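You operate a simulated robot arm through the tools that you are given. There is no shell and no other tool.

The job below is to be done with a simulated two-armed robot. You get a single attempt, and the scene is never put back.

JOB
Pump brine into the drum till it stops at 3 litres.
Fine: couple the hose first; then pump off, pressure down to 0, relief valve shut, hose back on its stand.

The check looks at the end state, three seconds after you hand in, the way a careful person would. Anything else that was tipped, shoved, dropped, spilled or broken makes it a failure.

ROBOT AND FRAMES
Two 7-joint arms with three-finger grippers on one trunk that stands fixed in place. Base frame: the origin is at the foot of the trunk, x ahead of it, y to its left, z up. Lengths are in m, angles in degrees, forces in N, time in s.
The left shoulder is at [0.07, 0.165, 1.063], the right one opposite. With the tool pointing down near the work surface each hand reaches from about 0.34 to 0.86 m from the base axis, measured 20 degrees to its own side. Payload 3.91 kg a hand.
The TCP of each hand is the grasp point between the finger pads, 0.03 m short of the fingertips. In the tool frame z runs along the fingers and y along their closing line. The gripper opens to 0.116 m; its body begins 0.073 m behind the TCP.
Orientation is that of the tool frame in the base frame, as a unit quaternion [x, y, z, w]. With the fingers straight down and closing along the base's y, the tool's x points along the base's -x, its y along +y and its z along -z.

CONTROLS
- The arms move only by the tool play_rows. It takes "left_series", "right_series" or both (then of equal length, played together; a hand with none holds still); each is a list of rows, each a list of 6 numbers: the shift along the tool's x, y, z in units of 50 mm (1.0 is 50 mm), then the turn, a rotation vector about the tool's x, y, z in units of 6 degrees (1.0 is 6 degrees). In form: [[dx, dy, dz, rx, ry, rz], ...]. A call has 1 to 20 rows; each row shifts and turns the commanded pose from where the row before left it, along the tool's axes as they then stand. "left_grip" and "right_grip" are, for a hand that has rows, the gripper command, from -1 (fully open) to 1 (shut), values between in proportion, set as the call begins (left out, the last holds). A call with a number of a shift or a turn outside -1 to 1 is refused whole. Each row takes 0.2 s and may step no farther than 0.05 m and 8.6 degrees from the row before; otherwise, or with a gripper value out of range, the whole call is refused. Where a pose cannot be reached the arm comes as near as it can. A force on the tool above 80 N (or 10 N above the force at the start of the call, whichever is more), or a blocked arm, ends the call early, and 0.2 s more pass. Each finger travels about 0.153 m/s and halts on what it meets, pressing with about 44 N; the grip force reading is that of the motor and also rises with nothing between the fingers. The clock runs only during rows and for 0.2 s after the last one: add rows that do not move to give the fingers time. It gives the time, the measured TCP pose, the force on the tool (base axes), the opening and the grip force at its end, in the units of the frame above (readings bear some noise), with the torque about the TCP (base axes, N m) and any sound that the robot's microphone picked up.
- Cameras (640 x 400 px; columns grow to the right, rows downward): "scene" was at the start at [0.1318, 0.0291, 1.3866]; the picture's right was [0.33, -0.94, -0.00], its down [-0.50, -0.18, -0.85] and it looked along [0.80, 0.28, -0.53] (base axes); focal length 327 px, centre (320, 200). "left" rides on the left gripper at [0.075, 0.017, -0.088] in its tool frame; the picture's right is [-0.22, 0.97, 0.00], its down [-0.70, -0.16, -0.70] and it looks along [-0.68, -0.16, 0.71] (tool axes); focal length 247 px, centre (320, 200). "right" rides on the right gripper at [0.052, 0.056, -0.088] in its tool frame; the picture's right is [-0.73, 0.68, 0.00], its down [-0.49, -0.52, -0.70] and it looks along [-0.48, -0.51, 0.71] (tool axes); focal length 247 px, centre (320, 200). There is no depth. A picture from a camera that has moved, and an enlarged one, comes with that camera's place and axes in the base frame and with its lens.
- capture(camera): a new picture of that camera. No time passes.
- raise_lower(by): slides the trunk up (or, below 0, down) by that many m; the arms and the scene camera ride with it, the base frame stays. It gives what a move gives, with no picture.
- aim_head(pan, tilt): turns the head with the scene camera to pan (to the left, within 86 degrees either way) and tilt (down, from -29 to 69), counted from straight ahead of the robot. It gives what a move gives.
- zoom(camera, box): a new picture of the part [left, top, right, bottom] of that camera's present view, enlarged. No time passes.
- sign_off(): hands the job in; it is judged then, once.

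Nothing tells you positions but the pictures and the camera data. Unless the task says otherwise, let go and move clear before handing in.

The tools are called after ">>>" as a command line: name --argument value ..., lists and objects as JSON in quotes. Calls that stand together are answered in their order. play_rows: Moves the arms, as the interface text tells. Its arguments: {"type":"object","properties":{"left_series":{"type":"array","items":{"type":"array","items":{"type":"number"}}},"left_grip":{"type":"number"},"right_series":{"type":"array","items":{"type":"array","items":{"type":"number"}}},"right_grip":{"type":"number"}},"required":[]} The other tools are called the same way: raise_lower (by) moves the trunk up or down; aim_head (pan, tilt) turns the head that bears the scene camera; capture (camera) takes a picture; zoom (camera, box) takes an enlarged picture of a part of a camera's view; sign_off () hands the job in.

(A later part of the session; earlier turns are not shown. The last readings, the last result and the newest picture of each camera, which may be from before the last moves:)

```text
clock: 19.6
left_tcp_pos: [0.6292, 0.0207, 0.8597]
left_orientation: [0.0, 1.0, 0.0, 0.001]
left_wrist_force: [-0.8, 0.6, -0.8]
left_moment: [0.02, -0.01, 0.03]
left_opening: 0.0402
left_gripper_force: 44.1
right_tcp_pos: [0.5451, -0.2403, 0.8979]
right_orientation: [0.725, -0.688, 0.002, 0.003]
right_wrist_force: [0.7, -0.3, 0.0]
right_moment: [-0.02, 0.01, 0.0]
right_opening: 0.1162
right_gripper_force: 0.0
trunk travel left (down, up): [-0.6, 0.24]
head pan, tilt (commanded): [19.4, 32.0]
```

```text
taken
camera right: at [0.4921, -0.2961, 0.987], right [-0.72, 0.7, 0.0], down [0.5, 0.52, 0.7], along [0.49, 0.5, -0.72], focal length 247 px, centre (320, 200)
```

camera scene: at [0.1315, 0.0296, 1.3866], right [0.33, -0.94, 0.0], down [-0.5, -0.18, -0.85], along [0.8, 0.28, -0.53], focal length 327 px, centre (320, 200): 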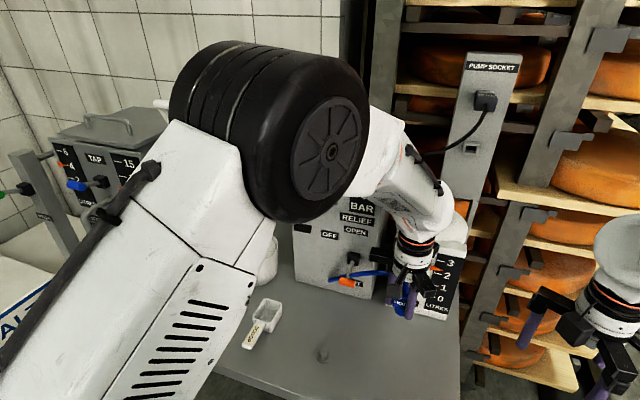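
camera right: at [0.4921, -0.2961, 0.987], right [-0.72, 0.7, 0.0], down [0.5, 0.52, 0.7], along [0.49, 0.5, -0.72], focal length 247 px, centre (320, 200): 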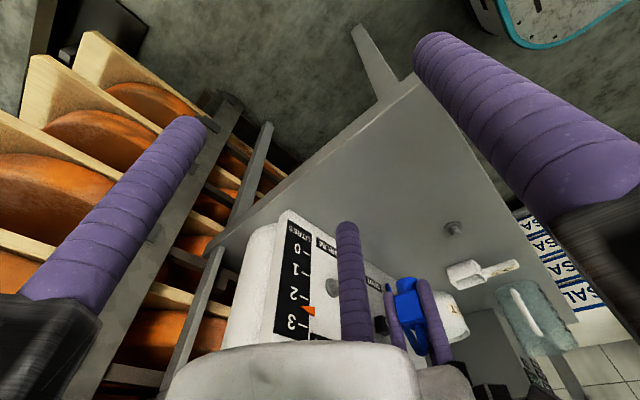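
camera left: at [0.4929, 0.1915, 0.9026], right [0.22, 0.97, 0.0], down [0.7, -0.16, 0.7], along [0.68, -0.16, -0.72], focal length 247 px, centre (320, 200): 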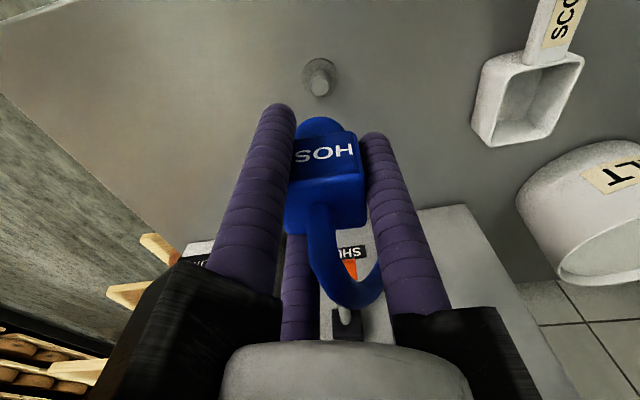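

The hose is free and follows. Next I'll tip the hand forward in stages so that the hose socket faces the drum.

>>> play_rows --left_series '[[0, 0, 0, 0, -1, 0], [0, 0, 0, 0, -1, 0], [0, 0, 0, 0, -1, 0], [0, 0, 0, 0, -1, 0], [0, 0, 0, 0, -1, 0], [0, 0, 0, 0, -1, 0], [0, 0, 0, 0, -1, 0]]'

>>> capture --camera "scene"

>>> capture --camera "right"

>>> capture --camera "left"

```text
clock: 21.2
left_tcp_pos: [0.6386, 0.0412, 0.8725]
left_orientation: [-0.088, 0.95, -0.032, 0.298]
left_wrist_force: [1.2, 0.0, -0.2]
left_moment: [0.04, 0.1, -0.12]
left_opening: 0.0401
left_gripper_force: 43.6
left hand out of reach, approached as far as the arm can: row 6, 7
right_tcp_pos: [0.545, -0.2422, 0.8977]
right_orientation: [0.726, -0.688, 0.001, 0.002]
right_wrist_force: [-0.5, -0.8, -0.2]
right_moment: [-0.03, 0.0, -0.01]
right_opening: 0.1161
right_gripper_force: 0.1
trunk travel left (down, up): [-0.6, 0.24]
head pan, tilt (commanded): [19.4, 32.0]
```

```text
taken
camera scene: at [0.1318, 0.029, 1.3866], right [0.33, -0.94, 0.0], down [-0.5, -0.18, -0.85], along [0.8, 0.28, -0.53], focal length 327 px, centre (320, 200)
```

scene: 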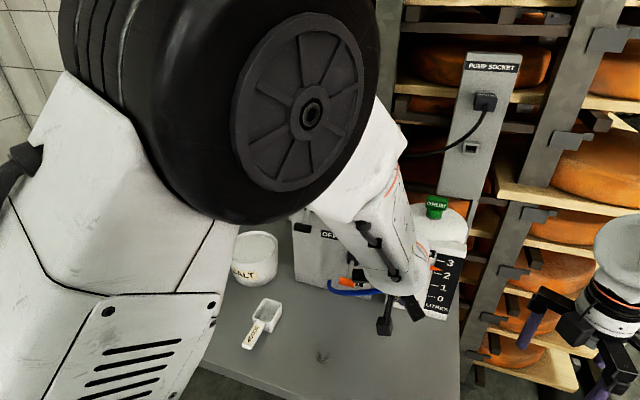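

```text
taken
camera right: at [0.4923, -0.2965, 0.9868], right [-0.72, 0.7, 0.0], down [0.5, 0.52, 0.7], along [0.49, 0.5, -0.72], focal length 247 px, centre (320, 200)
```

right: 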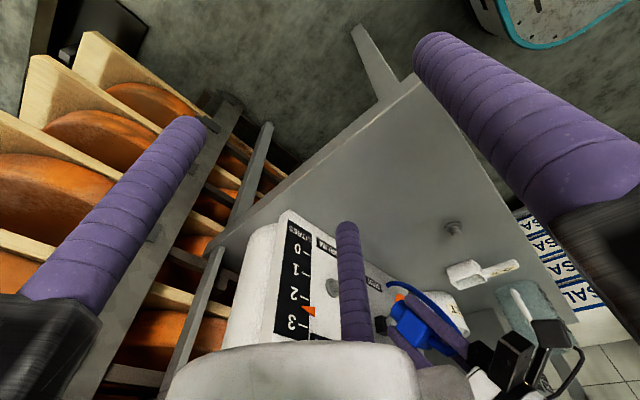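

```text
taken
camera left: at [0.5248, 0.0435, 0.9025], right [0.04, 1.0, 0.02], down [0.19, -0.02, 0.98], along [0.98, -0.03, -0.19], focal length 247 px, centre (320, 200)
```

left: 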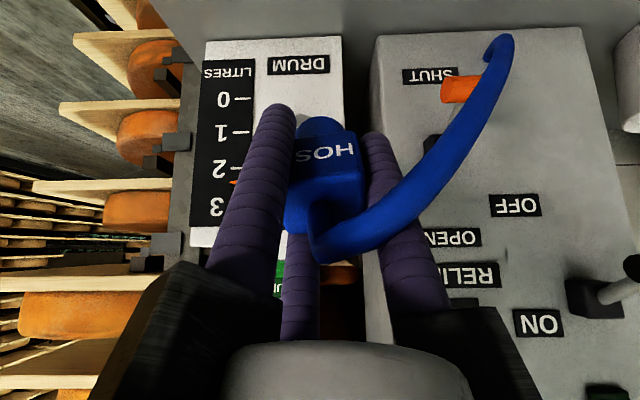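

The arm cannot pitch further this way, probably because of a wrist limit. I'll go back to tool-down, pull nearer, and try tipping the hand sideways first and then swinging it to face the drum.

>>> play_rows --left_series '[[0, 0, 0, 0, 1, 0], [0, 0, 0, 0, 1, 0], [0, 0, 0, 0, 1, 0], [0, 0, 0, 0, 1, 0], [0, 0, 0, 0, 1, 0], [0, 0, 0, 0, 1, 0], [0, 0, 0, 0, 1, 0]]'

```text
clock: 22.8
left_tcp_pos: [0.6308, 0.025, 0.8595]
left_orientation: [-0.008, 0.998, 0.011, -0.054]
left_wrist_force: [0.8, 0.5, -1.9]
left_moment: [-0.01, 0.02, 0.0]
left_opening: 0.0402
left_gripper_force: 44.2
right_tcp_pos: [0.5471, -0.2422, 0.8979]
right_orientation: [0.726, -0.688, 0.0, 0.003]
right_wrist_force: [0.0, 0.2, 0.5]
right_moment: [0.02, -0.01, -0.01]
right_opening: 0.1159
right_gripper_force: 0.1
trunk travel left (down, up): [-0.6, 0.24]
head pan, tilt (commanded): [19.4, 32.0]
```

>>> play_rows --left_series '[[0, 0, 0, 0, -1, 0], [0.467, 0.1, 0, 0, 0, 0], [0.467, 0.1, 0, 0, 0, 0], [0.467, 0.1, 0, 0, 0, 0], [0, 0, 0, 1, 0, 0], [0, 0, 0, 1, 0, 0], [0, 0, 0, 1, 0, 0], [0, 0, 0, 1, 0, 0], [0, 0, 0, 1, 0, 0], [0, 0, 0, 1, 0, 0], [0, 0, 0, 0, 0, 0]]'

>>> capture --camera "scene"

>>> capture --camera "right"

```text
clock: 25.2
left_tcp_pos: [0.5603, 0.0383, 0.8604]
left_orientation: [-0.007, 0.954, -0.299, 0.003]
left_wrist_force: [-0.7, -0.6, -1.4]
left_moment: [0.02, -0.01, -0.02]
left_opening: 0.0401
left_gripper_force: 43.9
right_tcp_pos: [0.5445, -0.2429, 0.8982]
right_orientation: [0.725, -0.689, 0.002, 0.002]
right_wrist_force: [-0.5, 0.1, 0.3]
right_moment: [-0.02, 0.01, -0.01]
right_opening: 0.1161
right_gripper_force: 0.0
trunk travel left (down, up): [-0.6, 0.24]
head pan, tilt (commanded): [19.4, 32.0]
```

```text
taken
camera scene: at [0.1315, 0.0279, 1.3866], right [0.33, -0.94, 0.0], down [-0.5, -0.18, -0.85], along [0.8, 0.28, -0.53], focal length 327 px, centre (320, 200)
```

scene: 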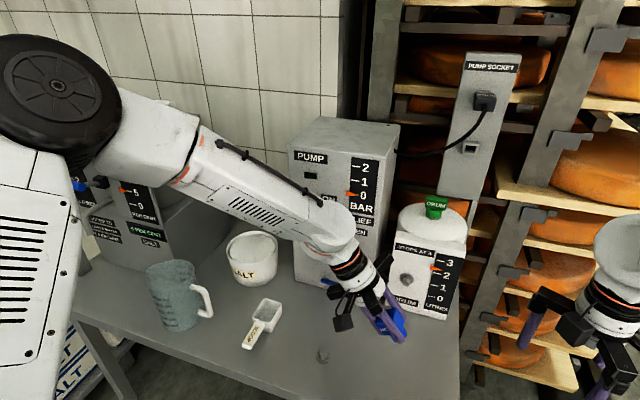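

```text
taken
camera right: at [0.4921, -0.2974, 0.9866], right [-0.72, 0.7, 0.0], down [0.5, 0.52, 0.7], along [0.49, 0.5, -0.72], focal length 247 px, centre (320, 200)
```

right: 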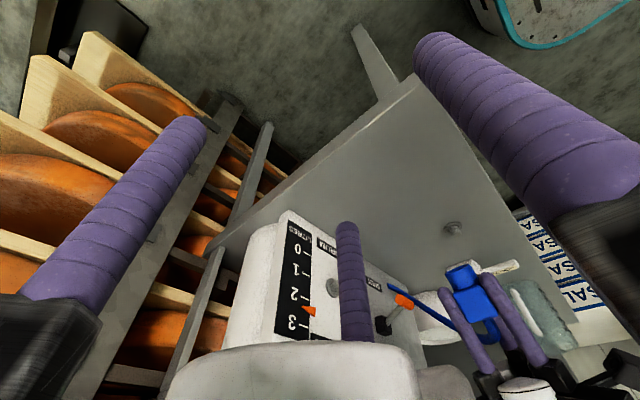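

Tilting sideways works, and the elbow swings out to the left. I'll continue to horizontal.

>>> play_rows --left_series '[[0, 0, 0, 1, 0, 0], [0, 0, 0, 1, 0, 0], [0, 0, 0, 1, 0, 0], [0, 0, 0, 1, 0, 0], [0, 0, 0, 1, 0, 0], [0, 0, 0, 1, 0, 0], [0, 0, 0, 1, 0, 0], [0, 0, 0, 1, 0, 0], [0, 0, 0, 1, 0, 0], [0, 0, 0, 0, 0, 0]]'

>>> capture --camera "scene"

>>> capture --camera "right"

```text
clock: 27.4
left_tcp_pos: [0.5608, 0.0408, 0.861]
left_orientation: [-0.005, 0.714, -0.7, 0.006]
left_wrist_force: [-0.6, 0.2, 0.2]
left_moment: [0.01, 0.01, 0.0]
left_opening: 0.0399
left_gripper_force: 43.5
right_tcp_pos: [0.5452, -0.2414, 0.899]
right_orientation: [0.725, -0.689, 0.001, 0.002]
right_wrist_force: [-0.3, 0.1, -0.2]
right_moment: [-0.01, 0.02, -0.05]
right_opening: 0.1162
right_gripper_force: 0.0
trunk travel left (down, up): [-0.6, 0.24]
head pan, tilt (commanded): [19.4, 32.0]
```

```text
taken
camera scene: at [0.1316, 0.0289, 1.3866], right [0.33, -0.94, 0.0], down [-0.5, -0.18, -0.85], along [0.8, 0.28, -0.53], focal length 327 px, centre (320, 200)
```

scene: 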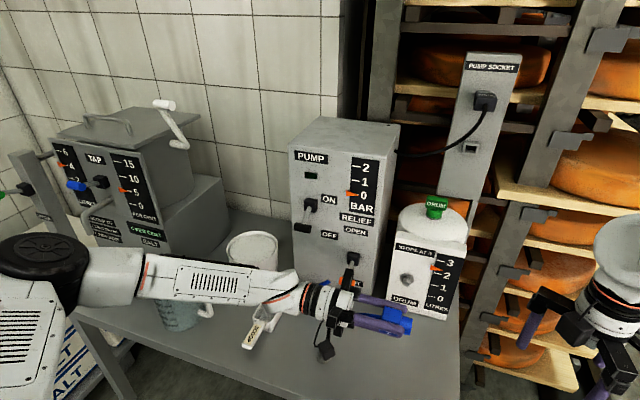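

```text
taken
camera right: at [0.4922, -0.2966, 0.9868], right [-0.72, 0.7, 0.0], down [0.5, 0.52, 0.7], along [0.49, 0.5, -0.72], focal length 247 px, centre (320, 200)
```

right: 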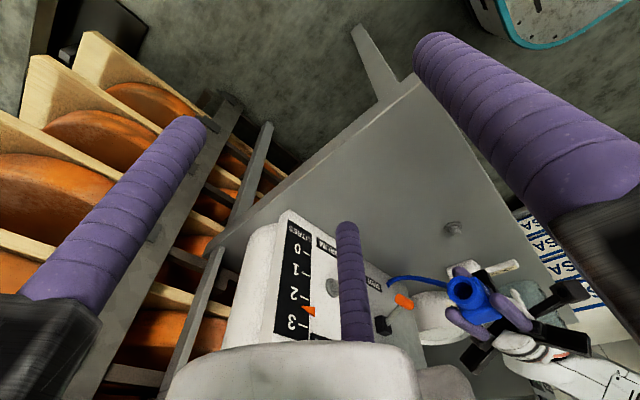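

The socket now faces right and the forearm stays high above the mug. Next I'll swing the hand to face the drum.

>>> play_rows --left_series '[[0, 0, 0, 0, -1, 0], [0, 0, 0, 0, -1, 0], [0, 0, 0, 0, -1, 0], [0, 0, 0, 0, -1, 0], [0, 0, 0, 0, -1, 0], [0, 0, 0, 0, -1, 0], [0, 0, 0, 0, -1, 0], [0, 0, 0, 0, 0, 0]]'

>>> capture --camera "scene"

>>> capture --camera "right"

```text
clock: 29.4
left_tcp_pos: [0.5777, 0.0414, 0.9065]
left_orientation: [0.226, -0.652, 0.662, -0.293]
left_wrist_force: [0.3, -0.3, -0.5]
left_moment: [-0.01, 0.0, 0.06]
left_opening: 0.0398
left_gripper_force: 43.5
right_tcp_pos: [0.5442, -0.2415, 0.8991]
right_orientation: [0.725, -0.689, 0.001, 0.002]
right_wrist_force: [-0.3, -0.9, -0.1]
right_moment: [0.04, 0.0, -0.01]
right_opening: 0.1162
right_gripper_force: 0.0
trunk travel left (down, up): [-0.6, 0.24]
head pan, tilt (commanded): [19.4, 32.0]
stopped in row 8 (left hand): the arm was blocked; the commanded pose is now the measured one
```

```text
taken
camera scene: at [0.1311, 0.0285, 1.3868], right [0.33, -0.94, 0.0], down [-0.5, -0.18, -0.85], along [0.8, 0.28, -0.53], focal length 327 px, centre (320, 200)
```

scene: 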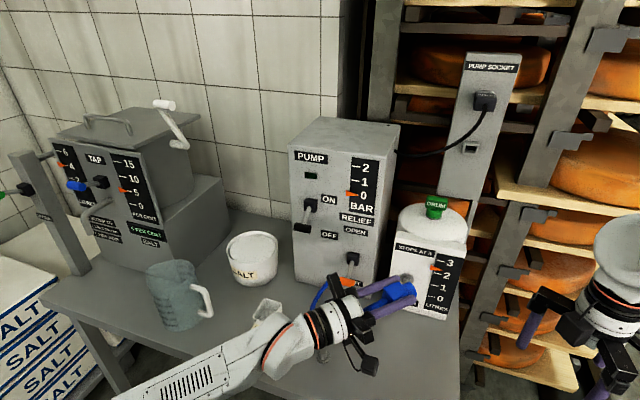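

```text
taken
camera right: at [0.4919, -0.2969, 0.987], right [-0.72, 0.7, 0.0], down [0.5, 0.52, 0.7], along [0.49, 0.5, -0.72], focal length 247 px, centre (320, 200)
```

right: 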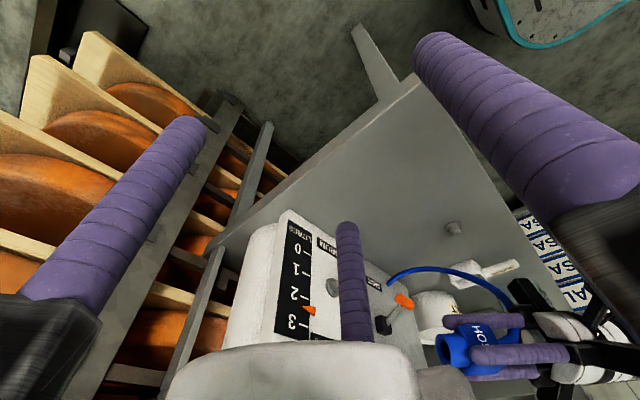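

The arm reports being blocked and the forearm has swung low. I'll look closely at where it is before moving.

>>> zoom --camera "scene" --box '[100, 260, 420, 400]'

>>> capture --camera "left"

>>> zoom --camera "right" --box '[380, 200, 640, 400]'

```text
2.00 times, centred on (260, 330) of scene
camera zoom: at [0.1311, 0.0285, 1.3868], right [0.33, -0.94, 0.0], down [-0.5, -0.18, -0.85], along [0.8, 0.28, -0.53], focal length 654 px, centre (440, -60)
```

zoom: 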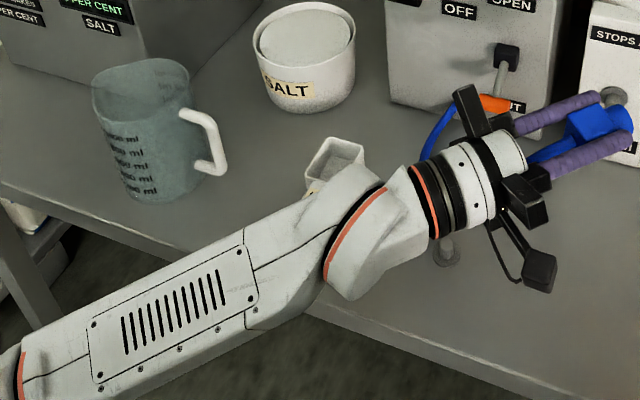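

```text
taken
camera left: at [0.4642, 0.0534, 0.8803], right [0.25, 0.17, -0.95], down [0.01, 0.98, 0.18], along [0.97, -0.06, 0.24], focal length 247 px, centre (320, 200)
```

left: 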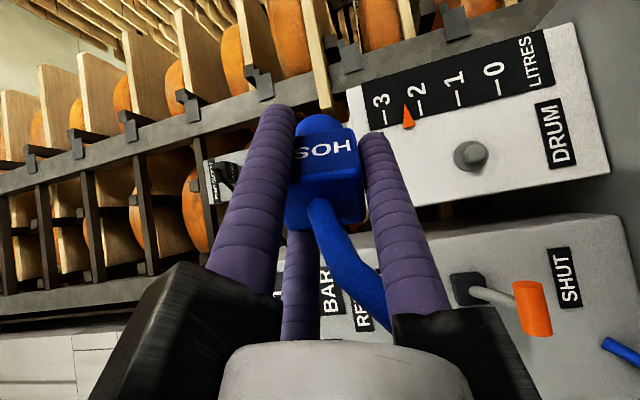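

```text
2.00 times, centred on (510, 300) of right
camera zoom: at [0.4919, -0.2969, 0.987], right [-0.72, 0.7, 0.0], down [0.5, 0.52, 0.7], along [0.49, 0.5, -0.72], focal length 494 px, centre (-60, 0)
```

zoom: 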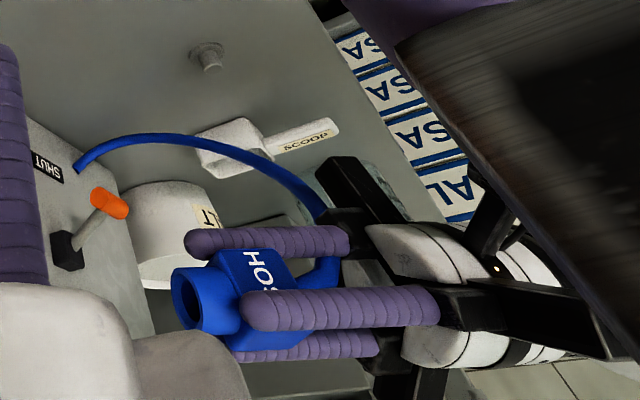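

No contact is visible and the scoop, mug and pot are untouched, so this looks like a joint limit from being too close in. I'll move the hand forward and down a little, where the arm has more room.

>>> play_rows --left_series '[[-0.28, 0.247, 0.451, 0, 0, 0], [-0.28, 0.247, 0.451, 0, 0, 0], [-0.28, 0.247, 0.451, 0, 0, 0], [0, 0, 0, 0, 0, 0]]'

>>> capture --camera "scene"

```text
clock: 30.4
left_tcp_pos: [0.6548, 0.022, 0.8759]
left_orientation: [0.227, -0.653, 0.661, -0.292]
left_wrist_force: [-0.2, -0.5, -0.8]
left_moment: [0.01, 0.04, -0.03]
left_opening: 0.0402
left_gripper_force: 43.5
right_tcp_pos: [0.5451, -0.242, 0.8989]
right_orientation: [0.725, -0.688, 0.001, 0.004]
right_wrist_force: [-0.6, 0.8, -0.4]
right_moment: [-0.02, 0.0, 0.02]
right_opening: 0.1161
right_gripper_force: 0.1
trunk travel left (down, up): [-0.6, 0.24]
head pan, tilt (commanded): [19.4, 32.0]
```

```text
taken
camera scene: at [0.1311, 0.0293, 1.3866], right [0.33, -0.94, 0.0], down [-0.5, -0.18, -0.85], along [0.8, 0.28, -0.53], focal length 327 px, centre (320, 200)
```

scene: 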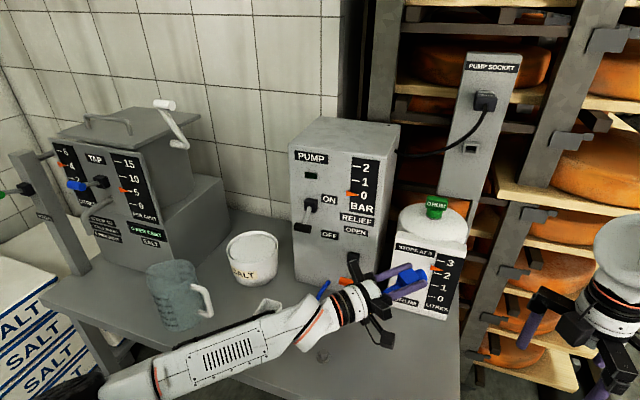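

>>> play_rows --left_series '[[0, 0, 0, -0.083, -0.99, 0.048], [0, 0, 0, -0.083, -0.99, 0.048], [0, 0, 0, -0.083, -0.99, 0.048], [0, 0, 0, 0, 0, 0]]'

>>> capture --camera "scene"

```text
clock: 31.4
left_tcp_pos: [0.6582, 0.0216, 0.8747]
left_orientation: [-0.326, 0.61, -0.606, 0.392]
left_wrist_force: [-0.6, -0.3, -0.9]
left_moment: [0.01, -0.02, 0.02]
left_opening: 0.0398
left_gripper_force: 44.0
right_tcp_pos: [0.5453, -0.2412, 0.8992]
right_orientation: [0.725, -0.689, 0.002, 0.003]
right_wrist_force: [0.7, 0.7, -0.3]
right_moment: [-0.05, 0.04, -0.01]
right_opening: 0.1159
right_gripper_force: 0.0
trunk travel left (down, up): [-0.6, 0.24]
head pan, tilt (commanded): [19.4, 32.0]
```

```text
taken
camera scene: at [0.132, 0.0295, 1.3865], right [0.33, -0.94, 0.0], down [-0.5, -0.18, -0.85], along [0.8, 0.28, -0.53], focal length 327 px, centre (320, 200)
```

scene: 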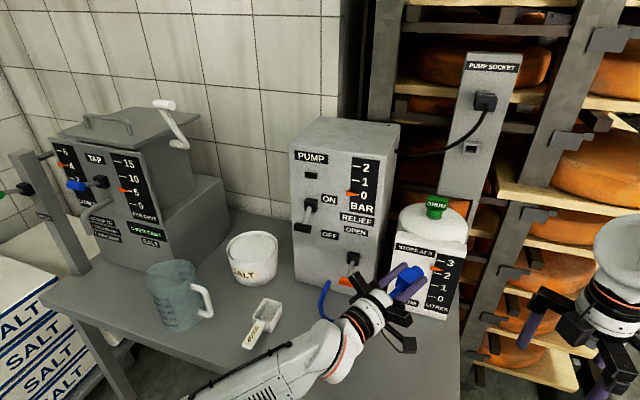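

>>> play_rows --left_series '[[0, 0, 0, -0.08, -0.965, 0.042], [0, 0, 0, -0.08, -0.965, 0.042], [0, 0, 0, -0.08, -0.965, 0.042], [0, 0, 0, -0.08, -0.965, 0.042], [0, 0, 0, -0.08, -0.965, 0.042], [0, 0, 0, 0, 0, 0]]'

>>> capture --camera "scene"

>>> capture --camera "right"

>>> capture --camera "left"

```text
clock: 32.8
left_tcp_pos: [0.6571, 0.022, 0.8753]
left_orientation: [-0.468, 0.509, -0.489, 0.532]
left_wrist_force: [0.2, -0.6, -0.7]
left_moment: [0.0, 0.01, -0.03]
left_opening: 0.0401
left_gripper_force: 44.1
right_tcp_pos: [0.5439, -0.2416, 0.8976]
right_orientation: [0.726, -0.688, 0.002, 0.003]
right_wrist_force: [-0.8, 0.3, 0.0]
right_moment: [0.01, 0.03, 0.0]
right_opening: 0.1159
right_gripper_force: 0.1
trunk travel left (down, up): [-0.6, 0.24]
head pan, tilt (commanded): [19.4, 32.0]
```

```text
taken
camera scene: at [0.1317, 0.0295, 1.3866], right [0.33, -0.94, 0.0], down [-0.5, -0.18, -0.85], along [0.8, 0.28, -0.53], focal length 327 px, centre (320, 200)
```

scene: 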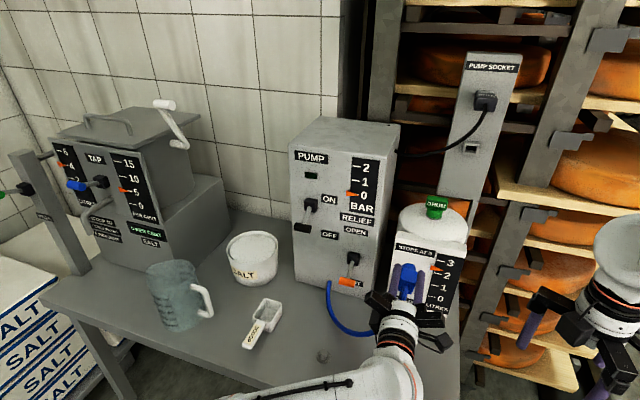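

```text
taken
camera right: at [0.4923, -0.2961, 0.987], right [-0.72, 0.7, 0.0], down [0.5, 0.52, 0.7], along [0.49, 0.5, -0.72], focal length 247 px, centre (320, 200)
```

right: 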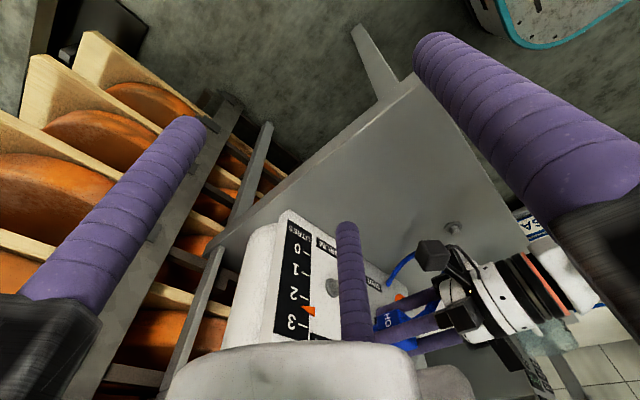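

```text
taken
camera left: at [0.5703, -0.0533, 0.8484], right [0.04, 0.3, -0.95], down [-0.71, 0.68, 0.19], along [0.7, 0.67, 0.24], focal length 247 px, centre (320, 200)
```

left: 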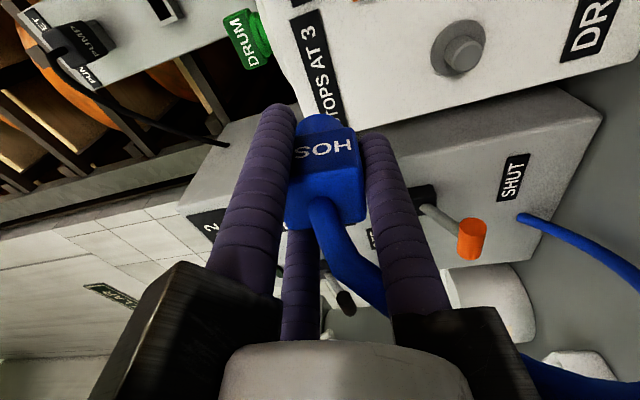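

The socket now points at the drum, about 2.5° nose-up. I'll measure the port precisely from the wrist camera.

>>> zoom --camera "left" --box '[260, 0, 560, 180]'

>>> zoom --camera "right" --box '[280, 200, 480, 370]'

>>> zoom --camera "scene" --box '[340, 200, 480, 380]'

```text
2.13 times, centred on (410, 90) of left
camera zoom: at [0.5703, -0.0533, 0.8484], right [0.04, 0.3, -0.95], down [-0.71, 0.68, 0.19], along [0.7, 0.67, 0.24], focal length 527 px, centre (128, 435)
```

zoom: 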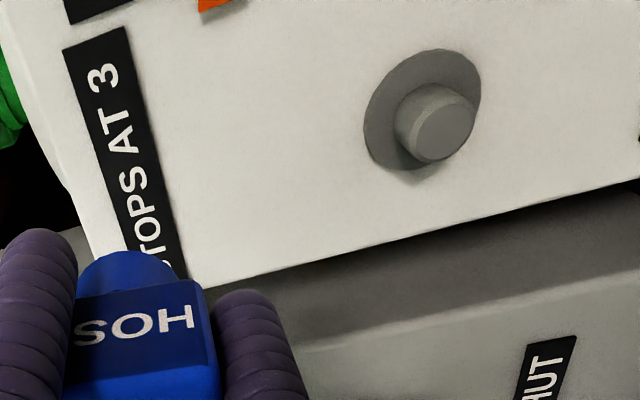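

```text
2.35 times, centred on (380, 285) of right
camera zoom: at [0.4923, -0.2961, 0.987], right [-0.72, 0.7, 0.0], down [0.5, 0.52, 0.7], along [0.49, 0.5, -0.72], focal length 581 px, centre (179, 0)
```

zoom: 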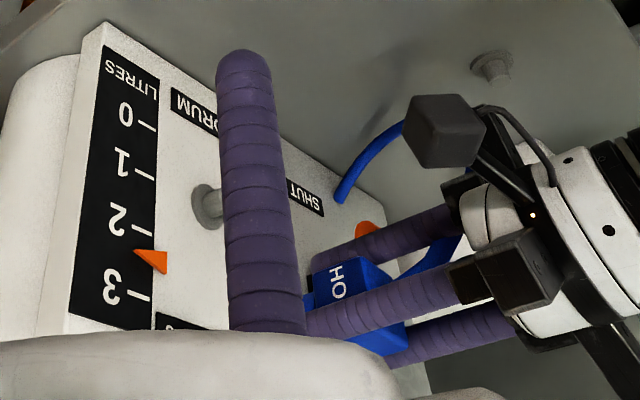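

```text
2.22 times, centred on (410, 290) of scene
camera zoom: at [0.1317, 0.0295, 1.3866], right [0.33, -0.94, 0.0], down [-0.5, -0.18, -0.85], along [0.8, 0.28, -0.53], focal length 726 px, centre (120, 0)
```

zoom: 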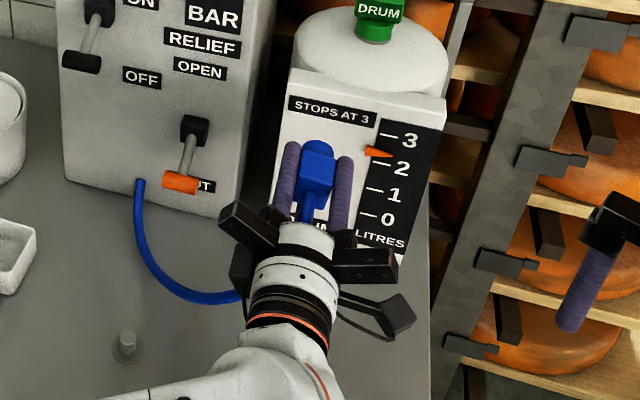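

Port axis estimate: y about 0.020, z about 0.776, peg tip near x 0.75. I'll level the pitch, lower to z about 0.815 and measure again from the new viewpoint.

>>> play_rows --left_series '[[0, 0, 0, -0.417, 0.035, 0], [0.07, 0.6, 0, 0, 0, 0], [0.07, 0.6, 0, 0, 0, 0], [0, 0, 0, 0, 0, 0]]'

>>> zoom --camera "left" --box '[260, 0, 560, 180]'

>>> capture --camera "scene"

```text
clock: 33.8
left_tcp_pos: [0.6582, 0.0175, 0.8155]
left_orientation: [-0.48, 0.52, -0.479, 0.52]
left_wrist_force: [1.9, -0.6, -0.9]
left_moment: [-0.01, 0.01, -0.02]
left_opening: 0.04
left_gripper_force: 44.2
right_tcp_pos: [0.5445, -0.2413, 0.8986]
right_orientation: [0.725, -0.688, 0.002, 0.003]
right_wrist_force: [-0.1, 0.5, 0.2]
right_moment: [-0.02, 0.0, 0.02]
right_opening: 0.116
right_gripper_force: 0.0
trunk travel left (down, up): [-0.6, 0.24]
head pan, tilt (commanded): [19.4, 32.0]
```

```text
2.13 times, centred on (410, 90) of left
camera zoom: at [0.5697, -0.0566, 0.7923], right [0.0, 0.3, -0.95], down [-0.7, 0.68, 0.22], along [0.71, 0.67, 0.21], focal length 527 px, centre (128, 435)
```

zoom: 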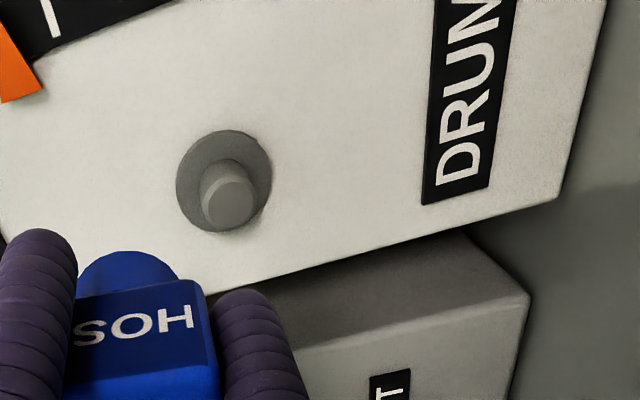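

```text
taken
camera scene: at [0.1316, 0.0292, 1.3866], right [0.33, -0.94, 0.0], down [-0.5, -0.18, -0.85], along [0.8, 0.28, -0.53], focal length 327 px, centre (320, 200)
```

scene: 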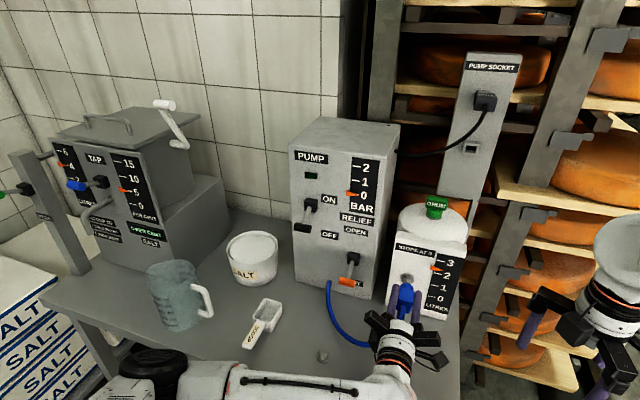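

The second view puts the port axis at y = 0.018, z = 0.780, peg tip x = 0.747 and flange x = 0.771. I'll line up with that axis while still short of the peg.

>>> play_rows --left_series '[[0.03, 0.354, 0, 0, 0, 0], [0.02, 0.354, 0, 0, 0, 0], [0, 0, 0, 0, 0, 0]]'

>>> zoom --camera "left" --box '[220, 0, 420, 180]'

>>> zoom --camera "right" --box '[280, 200, 480, 370]'

>>> zoom --camera "scene" --box '[340, 200, 480, 380]'

```text
clock: 34.6
left_tcp_pos: [0.6584, 0.0197, 0.7799]
left_orientation: [-0.479, 0.52, -0.479, 0.52]
left_wrist_force: [-0.2, -0.3, -0.9]
left_moment: [0.04, -0.02, 0.01]
left_opening: 0.0401
left_gripper_force: 44.2
right_tcp_pos: [0.545, -0.2423, 0.8987]
right_orientation: [0.725, -0.688, 0.002, 0.003]
right_wrist_force: [0.3, 0.2, -0.8]
right_moment: [-0.01, 0.0, 0.01]
right_opening: 0.1162
right_gripper_force: 0.2
trunk travel left (down, up): [-0.6, 0.24]
head pan, tilt (commanded): [19.4, 32.0]
```

```text
2.22 times, centred on (320, 90) of left
camera zoom: at [0.5691, -0.0553, 0.7562], right [0.0, 0.3, -0.95], down [-0.7, 0.68, 0.22], along [0.71, 0.67, 0.21], focal length 549 px, centre (320, 444)
```

zoom: 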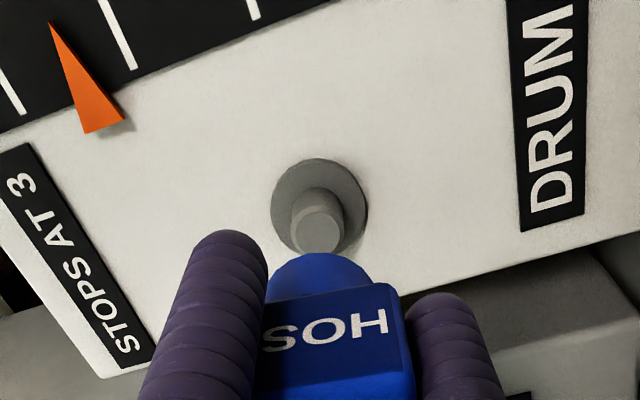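

```text
2.35 times, centred on (380, 285) of right
camera zoom: at [0.4923, -0.2964, 0.9869], right [-0.72, 0.7, 0.0], down [0.5, 0.52, 0.7], along [0.49, 0.5, -0.72], focal length 581 px, centre (179, 0)
```

zoom: 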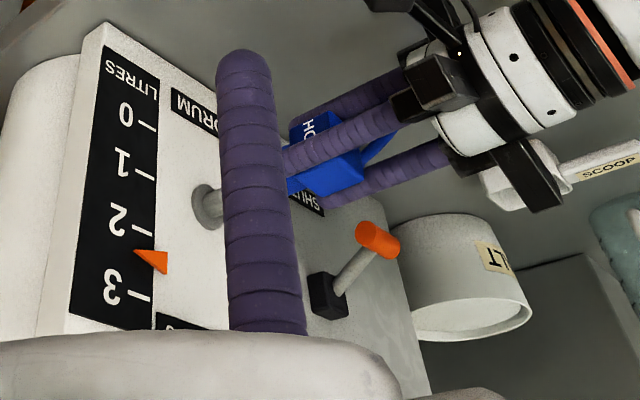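

```text
2.22 times, centred on (410, 290) of scene
camera zoom: at [0.1317, 0.0291, 1.3866], right [0.33, -0.94, 0.0], down [-0.5, -0.18, -0.85], along [0.8, 0.28, -0.53], focal length 726 px, centre (120, 0)
```

zoom: 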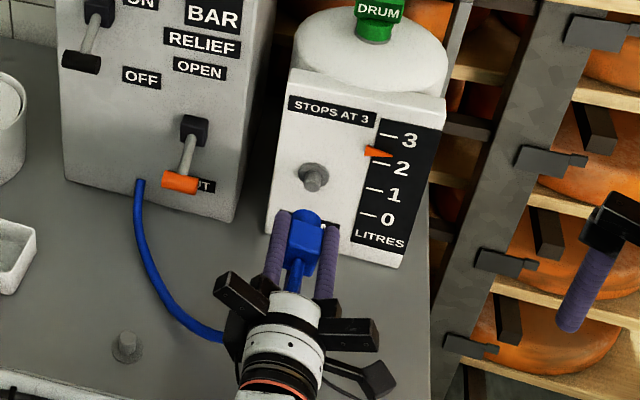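

The peg sits right on the hand's axis in the wrist view. I'll advance to just short of contact and look again.

>>> play_rows --left_series '[[0.02, 0, 0.4, 0, 0, 0], [0, 0, 0.3, 0, 0, 0], [0, 0, 0.1, 0, 0, 0], [0, 0, 0, 0, 0, 0]]'

>>> zoom --camera "left" --box '[220, 0, 420, 180]'

>>> zoom --camera "right" --box '[280, 200, 480, 370]'

>>> zoom --camera "scene" --box '[340, 200, 480, 380]'

```text
clock: 35.6
left_tcp_pos: [0.6975, 0.0177, 0.779]
left_orientation: [-0.479, 0.52, -0.479, 0.52]
left_wrist_force: [-0.2, -0.7, 0.3]
left_moment: [0.0, 0.01, -0.02]
left_opening: 0.04
left_gripper_force: 44.0
right_tcp_pos: [0.5462, -0.2411, 0.8993]
right_orientation: [0.725, -0.688, 0.001, 0.002]
right_wrist_force: [-0.9, 0.3, 0.1]
right_moment: [-0.02, 0.01, -0.03]
right_opening: 0.116
right_gripper_force: 0.1
trunk travel left (down, up): [-0.6, 0.24]
head pan, tilt (commanded): [19.4, 32.0]
```

```text
2.22 times, centred on (320, 90) of left
camera zoom: at [0.6096, -0.0564, 0.7566], right [0.0, 0.3, -0.95], down [-0.7, 0.68, 0.22], along [0.71, 0.67, 0.21], focal length 549 px, centre (320, 444)
```

zoom: 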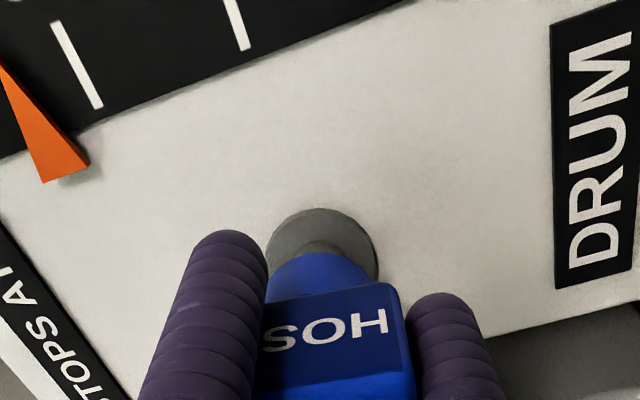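

```text
2.35 times, centred on (380, 285) of right
camera zoom: at [0.4924, -0.2964, 0.9868], right [-0.72, 0.7, 0.0], down [0.5, 0.52, 0.7], along [0.49, 0.5, -0.72], focal length 581 px, centre (179, 0)
```

zoom: 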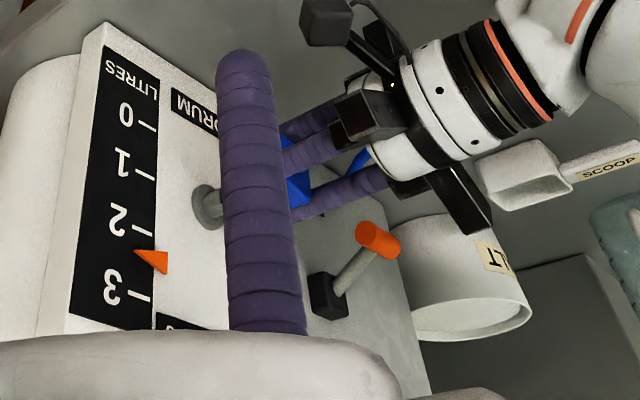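

```text
2.22 times, centred on (410, 290) of scene
camera zoom: at [0.1319, 0.0291, 1.3866], right [0.33, -0.94, 0.0], down [-0.5, -0.18, -0.85], along [0.8, 0.28, -0.53], focal length 726 px, centre (120, 0)
```

zoom: 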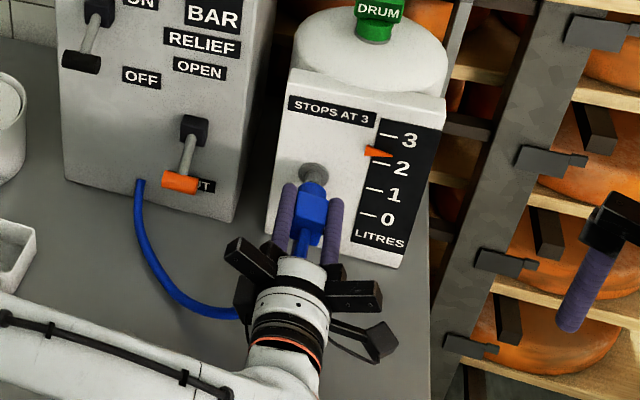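

The socket is coaxial with the port. I'll turn the right hand slightly so its finger no longer hides the port, then start pushing gently.

>>> play_rows --right_series '[[0, 0, 0, 0, 0, 1], [0, 0, 0, 0, 0, 1], [0, 0, 0, 0, 0, 0.5], [0, 0, 0, 0, 0, 0]]'

>>> zoom --camera "right" --box '[320, 200, 520, 370]'

>>> capture --camera "scene"

```text
clock: 36.6
left_tcp_pos: [0.6966, 0.0181, 0.7786]
left_orientation: [-0.478, 0.52, -0.48, 0.52]
left_wrist_force: [-0.2, -0.7, -1.3]
left_moment: [0.01, 0.02, -0.02]
left_opening: 0.0399
left_gripper_force: 44.7
right_tcp_pos: [0.545, -0.2414, 0.8989]
right_orientation: [-0.629, 0.777, -0.001, -0.003]
right_wrist_force: [0.0, 0.0, 0.0]
right_moment: [0.01, 0.02, 0.0]
right_opening: 0.1159
right_gripper_force: 0.0
trunk travel left (down, up): [-0.6, 0.24]
head pan, tilt (commanded): [19.4, 32.0]
```

```text
2.35 times, centred on (420, 285) of right
camera zoom: at [0.4794, -0.2807, 0.9869], right [-0.51, 0.86, 0.0], down [0.61, 0.37, 0.7], along [0.6, 0.35, -0.72], focal length 581 px, centre (85, 0)
```

zoom: 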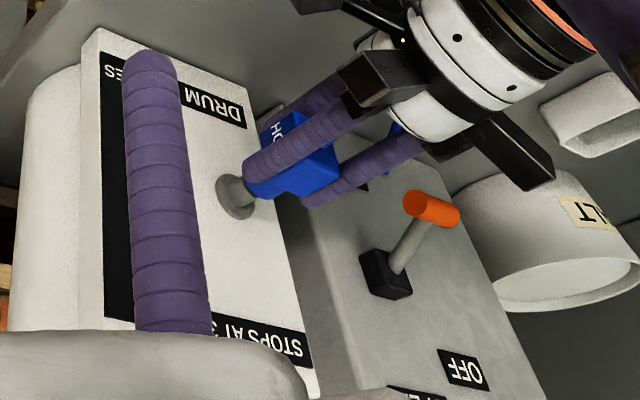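

```text
taken
camera scene: at [0.1319, 0.0289, 1.3866], right [0.33, -0.94, 0.0], down [-0.5, -0.18, -0.85], along [0.8, 0.28, -0.53], focal length 327 px, centre (320, 200)
```

scene: 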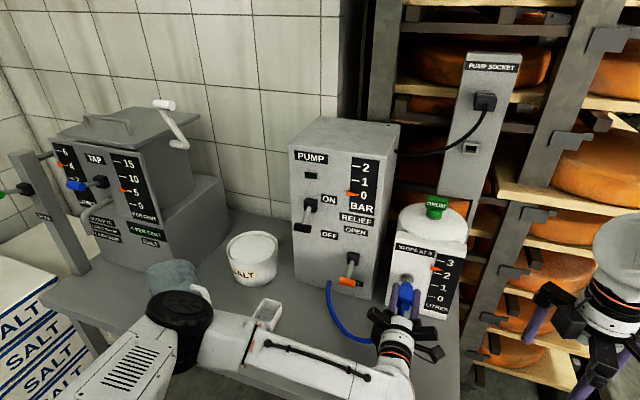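

The socket is at the peg mouth, and the elbow and forearm are clear of the mug and scoop. I'll push forward in small steps.

>>> play_rows --left_series '[[0, 0, 0.1, 0, 0, 0], [0, 0, 0.1, 0, 0, 0], [0, 0, 0.1, 0, 0, 0], [0, 0, 0.1, 0, 0, 0]]'

>>> zoom --camera "right" --box '[320, 200, 520, 370]'

>>> zoom --camera "left" --box '[220, 0, 420, 180]'

>>> zoom --camera "scene" --box '[285, 140, 385, 215]'

```text
clock: 37.6
left_tcp_pos: [0.7176, 0.0192, 0.7806]
left_orientation: [-0.479, 0.52, -0.479, 0.52]
left_wrist_force: [-0.7, -0.2, -0.2]
left_moment: [0.04, 0.0, 0.0]
left_opening: 0.0399
left_gripper_force: 44.5
right_tcp_pos: [0.5447, -0.2415, 0.8983]
right_orientation: [-0.629, 0.777, -0.001, -0.004]
right_wrist_force: [0.2, -0.6, 0.1]
right_moment: [0.02, 0.03, 0.02]
right_opening: 0.1159
right_gripper_force: 0.0
trunk travel left (down, up): [-0.6, 0.24]
head pan, tilt (commanded): [19.4, 32.0]
```

```text
2.35 times, centred on (420, 285) of right
camera zoom: at [0.4796, -0.2808, 0.9869], right [-0.51, 0.86, 0.0], down [0.61, 0.37, 0.7], along [0.6, 0.35, -0.72], focal length 581 px, centre (85, 0)
```

zoom: 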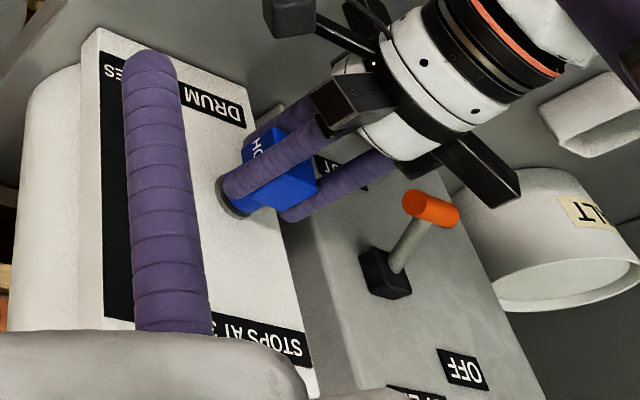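

```text
2.22 times, centred on (320, 90) of left
camera zoom: at [0.6298, -0.0555, 0.7577], right [0.0, 0.3, -0.95], down [-0.7, 0.68, 0.22], along [0.71, 0.67, 0.21], focal length 549 px, centre (320, 444)
```

zoom: 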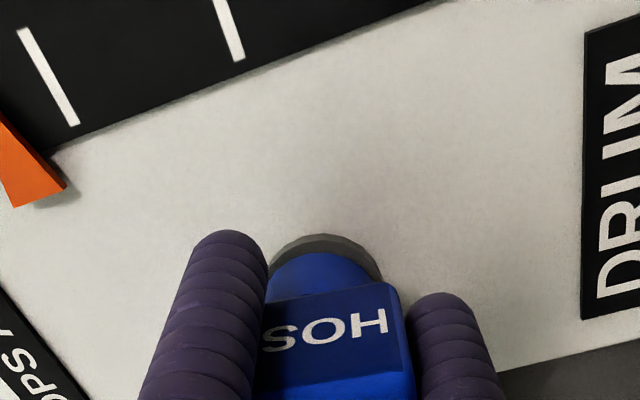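

```text
5.33 times, centred on (335, 178) of scene
camera zoom: at [0.132, 0.0289, 1.3865], right [0.33, -0.94, 0.0], down [-0.5, -0.18, -0.85], along [0.8, 0.28, -0.53], focal length 1743 px, centre (240, 320)
```

zoom: 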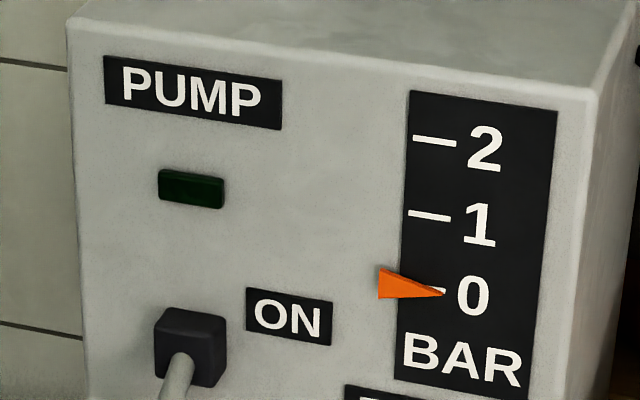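

No resistance yet and the socket is sliding over the peg. I'll push a bit further, watching the force.

>>> play_rows --left_series '[[0, 0, 0.1, 0, 0, 0], [0, 0, 0.08, 0, 0, 0], [0, 0, 0, 0, 0, 0]]'

>>> zoom --camera "right" --box '[320, 200, 520, 370]'

>>> zoom --camera "left" --box '[220, 0, 420, 180]'

```text
clock: 38.4
left_tcp_pos: [0.7237, 0.0202, 0.7797]
left_orientation: [-0.479, 0.521, -0.479, 0.52]
left_wrist_force: [-26.1, 7.8, -3.0]
left_moment: [-0.04, -0.08, 0.18]
left_opening: 0.0401
left_gripper_force: 44.1
right_tcp_pos: [0.5438, -0.2404, 0.9004]
right_orientation: [-0.63, 0.776, -0.003, -0.003]
right_wrist_force: [0.0, 0.3, -0.1]
right_moment: [0.01, -0.01, 0.0]
right_opening: 0.116
right_gripper_force: 0.1
trunk travel left (down, up): [-0.6, 0.24]
head pan, tilt (commanded): [19.4, 32.0]
```

```text
2.35 times, centred on (420, 285) of right
camera zoom: at [0.4772, -0.2796, 0.9883], right [-0.51, 0.86, -0.01], down [0.61, 0.37, 0.7], along [0.6, 0.35, -0.72], focal length 581 px, centre (85, 0)
```

zoom: 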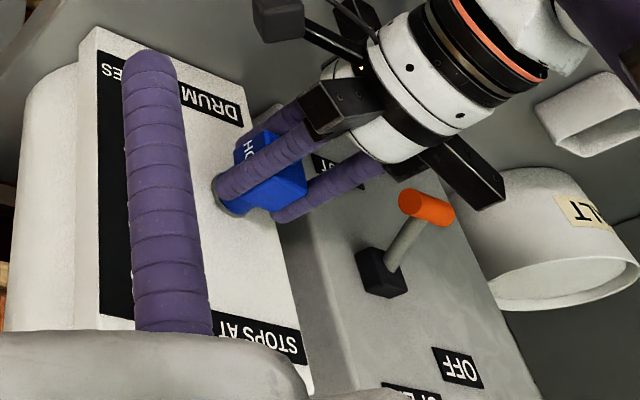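

```text
2.22 times, centred on (320, 90) of left
camera zoom: at [0.635, -0.055, 0.7575], right [0.0, 0.3, -0.95], down [-0.7, 0.68, 0.22], along [0.71, 0.67, 0.21], focal length 549 px, centre (320, 444)
```

zoom: 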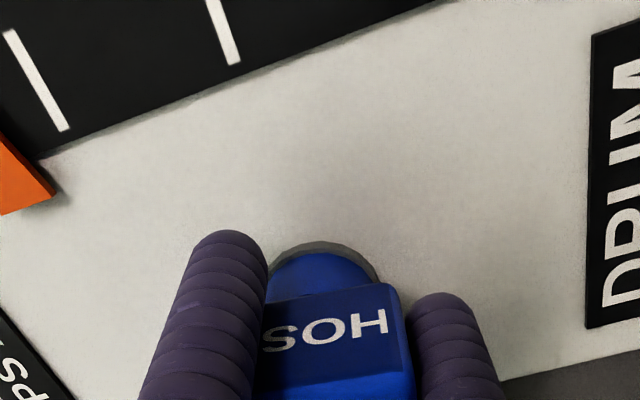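

There is contact at TCP x 0.724 with 26 N, which matches the socket seating on the flange. I'll ease back slightly to see whether it is held.

>>> play_rows --left_series '[[0, 0, -0.06, 0, 0, 0], [0, 0, 0, 0, 0, 0]]'

>>> play_rows --left_series '[[0, 0, -0.04, 0, 0, 0], [0, 0, 0, 0, 0, 0]]'

>>> zoom --camera "left" --box '[220, 0, 420, 180]'

```text
clock: 39.0
left_tcp_pos: [0.7231, 0.0194, 0.781]
left_orientation: [-0.478, 0.519, -0.48, 0.521]
left_wrist_force: [-11.7, 6.1, -2.8]
left_moment: [0.01, 0.07, 0.12]
left_opening: 0.0399
left_gripper_force: 43.9
right_tcp_pos: [0.5434, -0.2414, 0.8987]
right_orientation: [-0.63, 0.777, -0.003, -0.003]
right_wrist_force: [-0.7, -0.6, -0.8]
right_moment: [-0.03, -0.01, -0.01]
right_opening: 0.116
right_gripper_force: 0.1
trunk travel left (down, up): [-0.6, 0.24]
head pan, tilt (commanded): [19.4, 32.0]
```

```text
clock: 39.6
left_tcp_pos: [0.722, 0.0182, 0.7793]
left_orientation: [-0.479, 0.519, -0.479, 0.521]
left_wrist_force: [8.7, 5.3, -1.1]
left_moment: [-0.01, 0.07, 0.2]
left_opening: 0.0399
left_gripper_force: 43.8
right_tcp_pos: [0.5465, -0.2413, 0.8984]
right_orientation: [-0.629, 0.777, -0.001, -0.003]
right_wrist_force: [-1.0, 0.8, -0.3]
right_moment: [-0.01, 0.01, 0.0]
right_opening: 0.1161
right_gripper_force: 0.0
trunk travel left (down, up): [-0.6, 0.24]
head pan, tilt (commanded): [19.4, 32.0]
```

```text
2.22 times, centred on (320, 90) of left
camera zoom: at [0.6352, -0.0552, 0.7572], right [0.0, 0.3, -0.95], down [-0.7, 0.68, 0.21], along [0.71, 0.67, 0.21], focal length 549 px, centre (320, 444)
```

zoom: 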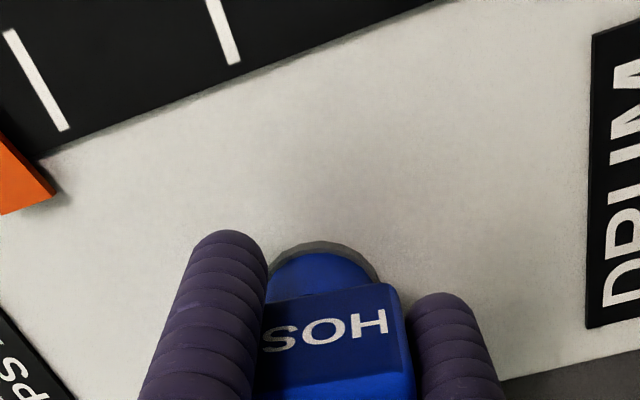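

Pulling back is now resisted (+8.7 N at the same position), so the coupling has latched. I'll relax to neutral, open the hand and check that the hose stays on.

>>> play_rows --left_series '[[0, 0, 0.02, 0, 0, 0], [0, 0, 0, 0, 0, 0]]'

>>> play_rows --left_series '[[0, 0, 0, 0, 0, 0], [0, 0, 0, 0, 0, 0], [0, 0, 0, 0, 0, 0]]' --left_grip -0.2

>>> zoom --camera "left" --box '[160, 0, 480, 300]'

>>> zoom --camera "right" --box '[320, 200, 520, 370]'

```text
clock: 40.2
left_tcp_pos: [0.7231, 0.0192, 0.7806]
left_orientation: [-0.48, 0.519, -0.479, 0.52]
left_wrist_force: [11.1, 7.0, 2.9]
left_moment: [0.03, -0.14, 0.22]
left_opening: 0.0398
left_gripper_force: 43.7
right_tcp_pos: [0.5451, -0.2414, 0.8982]
right_orientation: [-0.629, 0.777, -0.002, -0.004]
right_wrist_force: [0.6, 0.3, -0.8]
right_moment: [-0.02, 0.02, -0.01]
right_opening: 0.1159
right_gripper_force: 0.1
trunk travel left (down, up): [-0.6, 0.24]
head pan, tilt (commanded): [19.4, 32.0]
```

```text
clock: 41.0
left_tcp_pos: [0.7208, 0.0172, 0.7791]
left_orientation: [-0.478, 0.521, -0.479, 0.52]
left_wrist_force: [-0.2, -0.2, 0.0]
left_moment: [-0.01, 0.0, -0.01]
left_opening: 0.0696
left_gripper_force: 0.1
right_tcp_pos: [0.546, -0.2409, 0.8987]
right_orientation: [-0.629, 0.777, -0.002, -0.003]
right_wrist_force: [-0.2, 0.3, 0.1]
right_moment: [-0.03, 0.0, 0.0]
right_opening: 0.116
right_gripper_force: 0.0
trunk travel left (down, up): [-0.6, 0.24]
head pan, tilt (commanded): [19.4, 32.0]
```

```text
1.33 times, centred on (320, 150) of left
camera zoom: at [0.6333, -0.0566, 0.7569], right [0.0, 0.3, -0.95], down [-0.7, 0.68, 0.22], along [0.71, 0.67, 0.21], focal length 329 px, centre (320, 267)
```

zoom: 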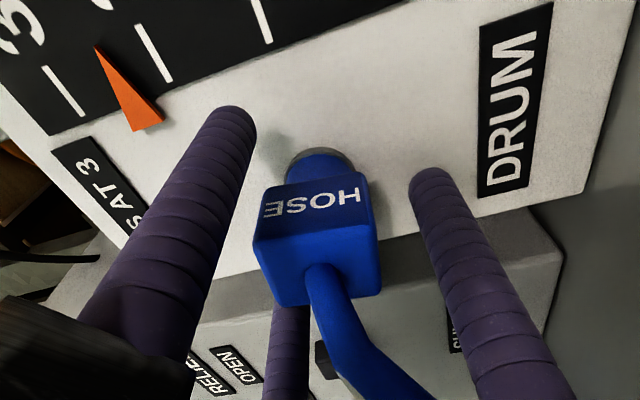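

```text
2.35 times, centred on (420, 285) of right
camera zoom: at [0.4793, -0.2808, 0.987], right [-0.51, 0.86, 0.0], down [0.61, 0.37, 0.7], along [0.6, 0.35, -0.72], focal length 581 px, centre (85, 0)
```

zoom: 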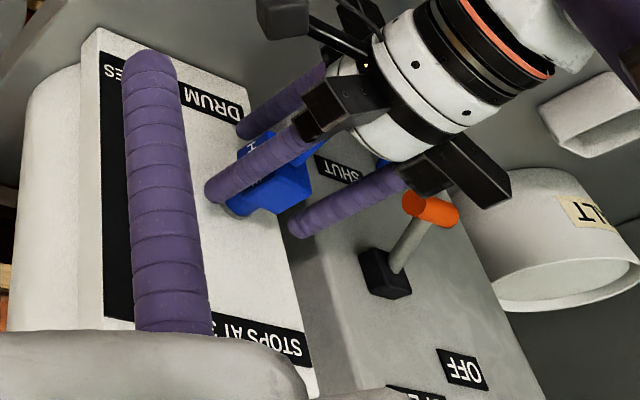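

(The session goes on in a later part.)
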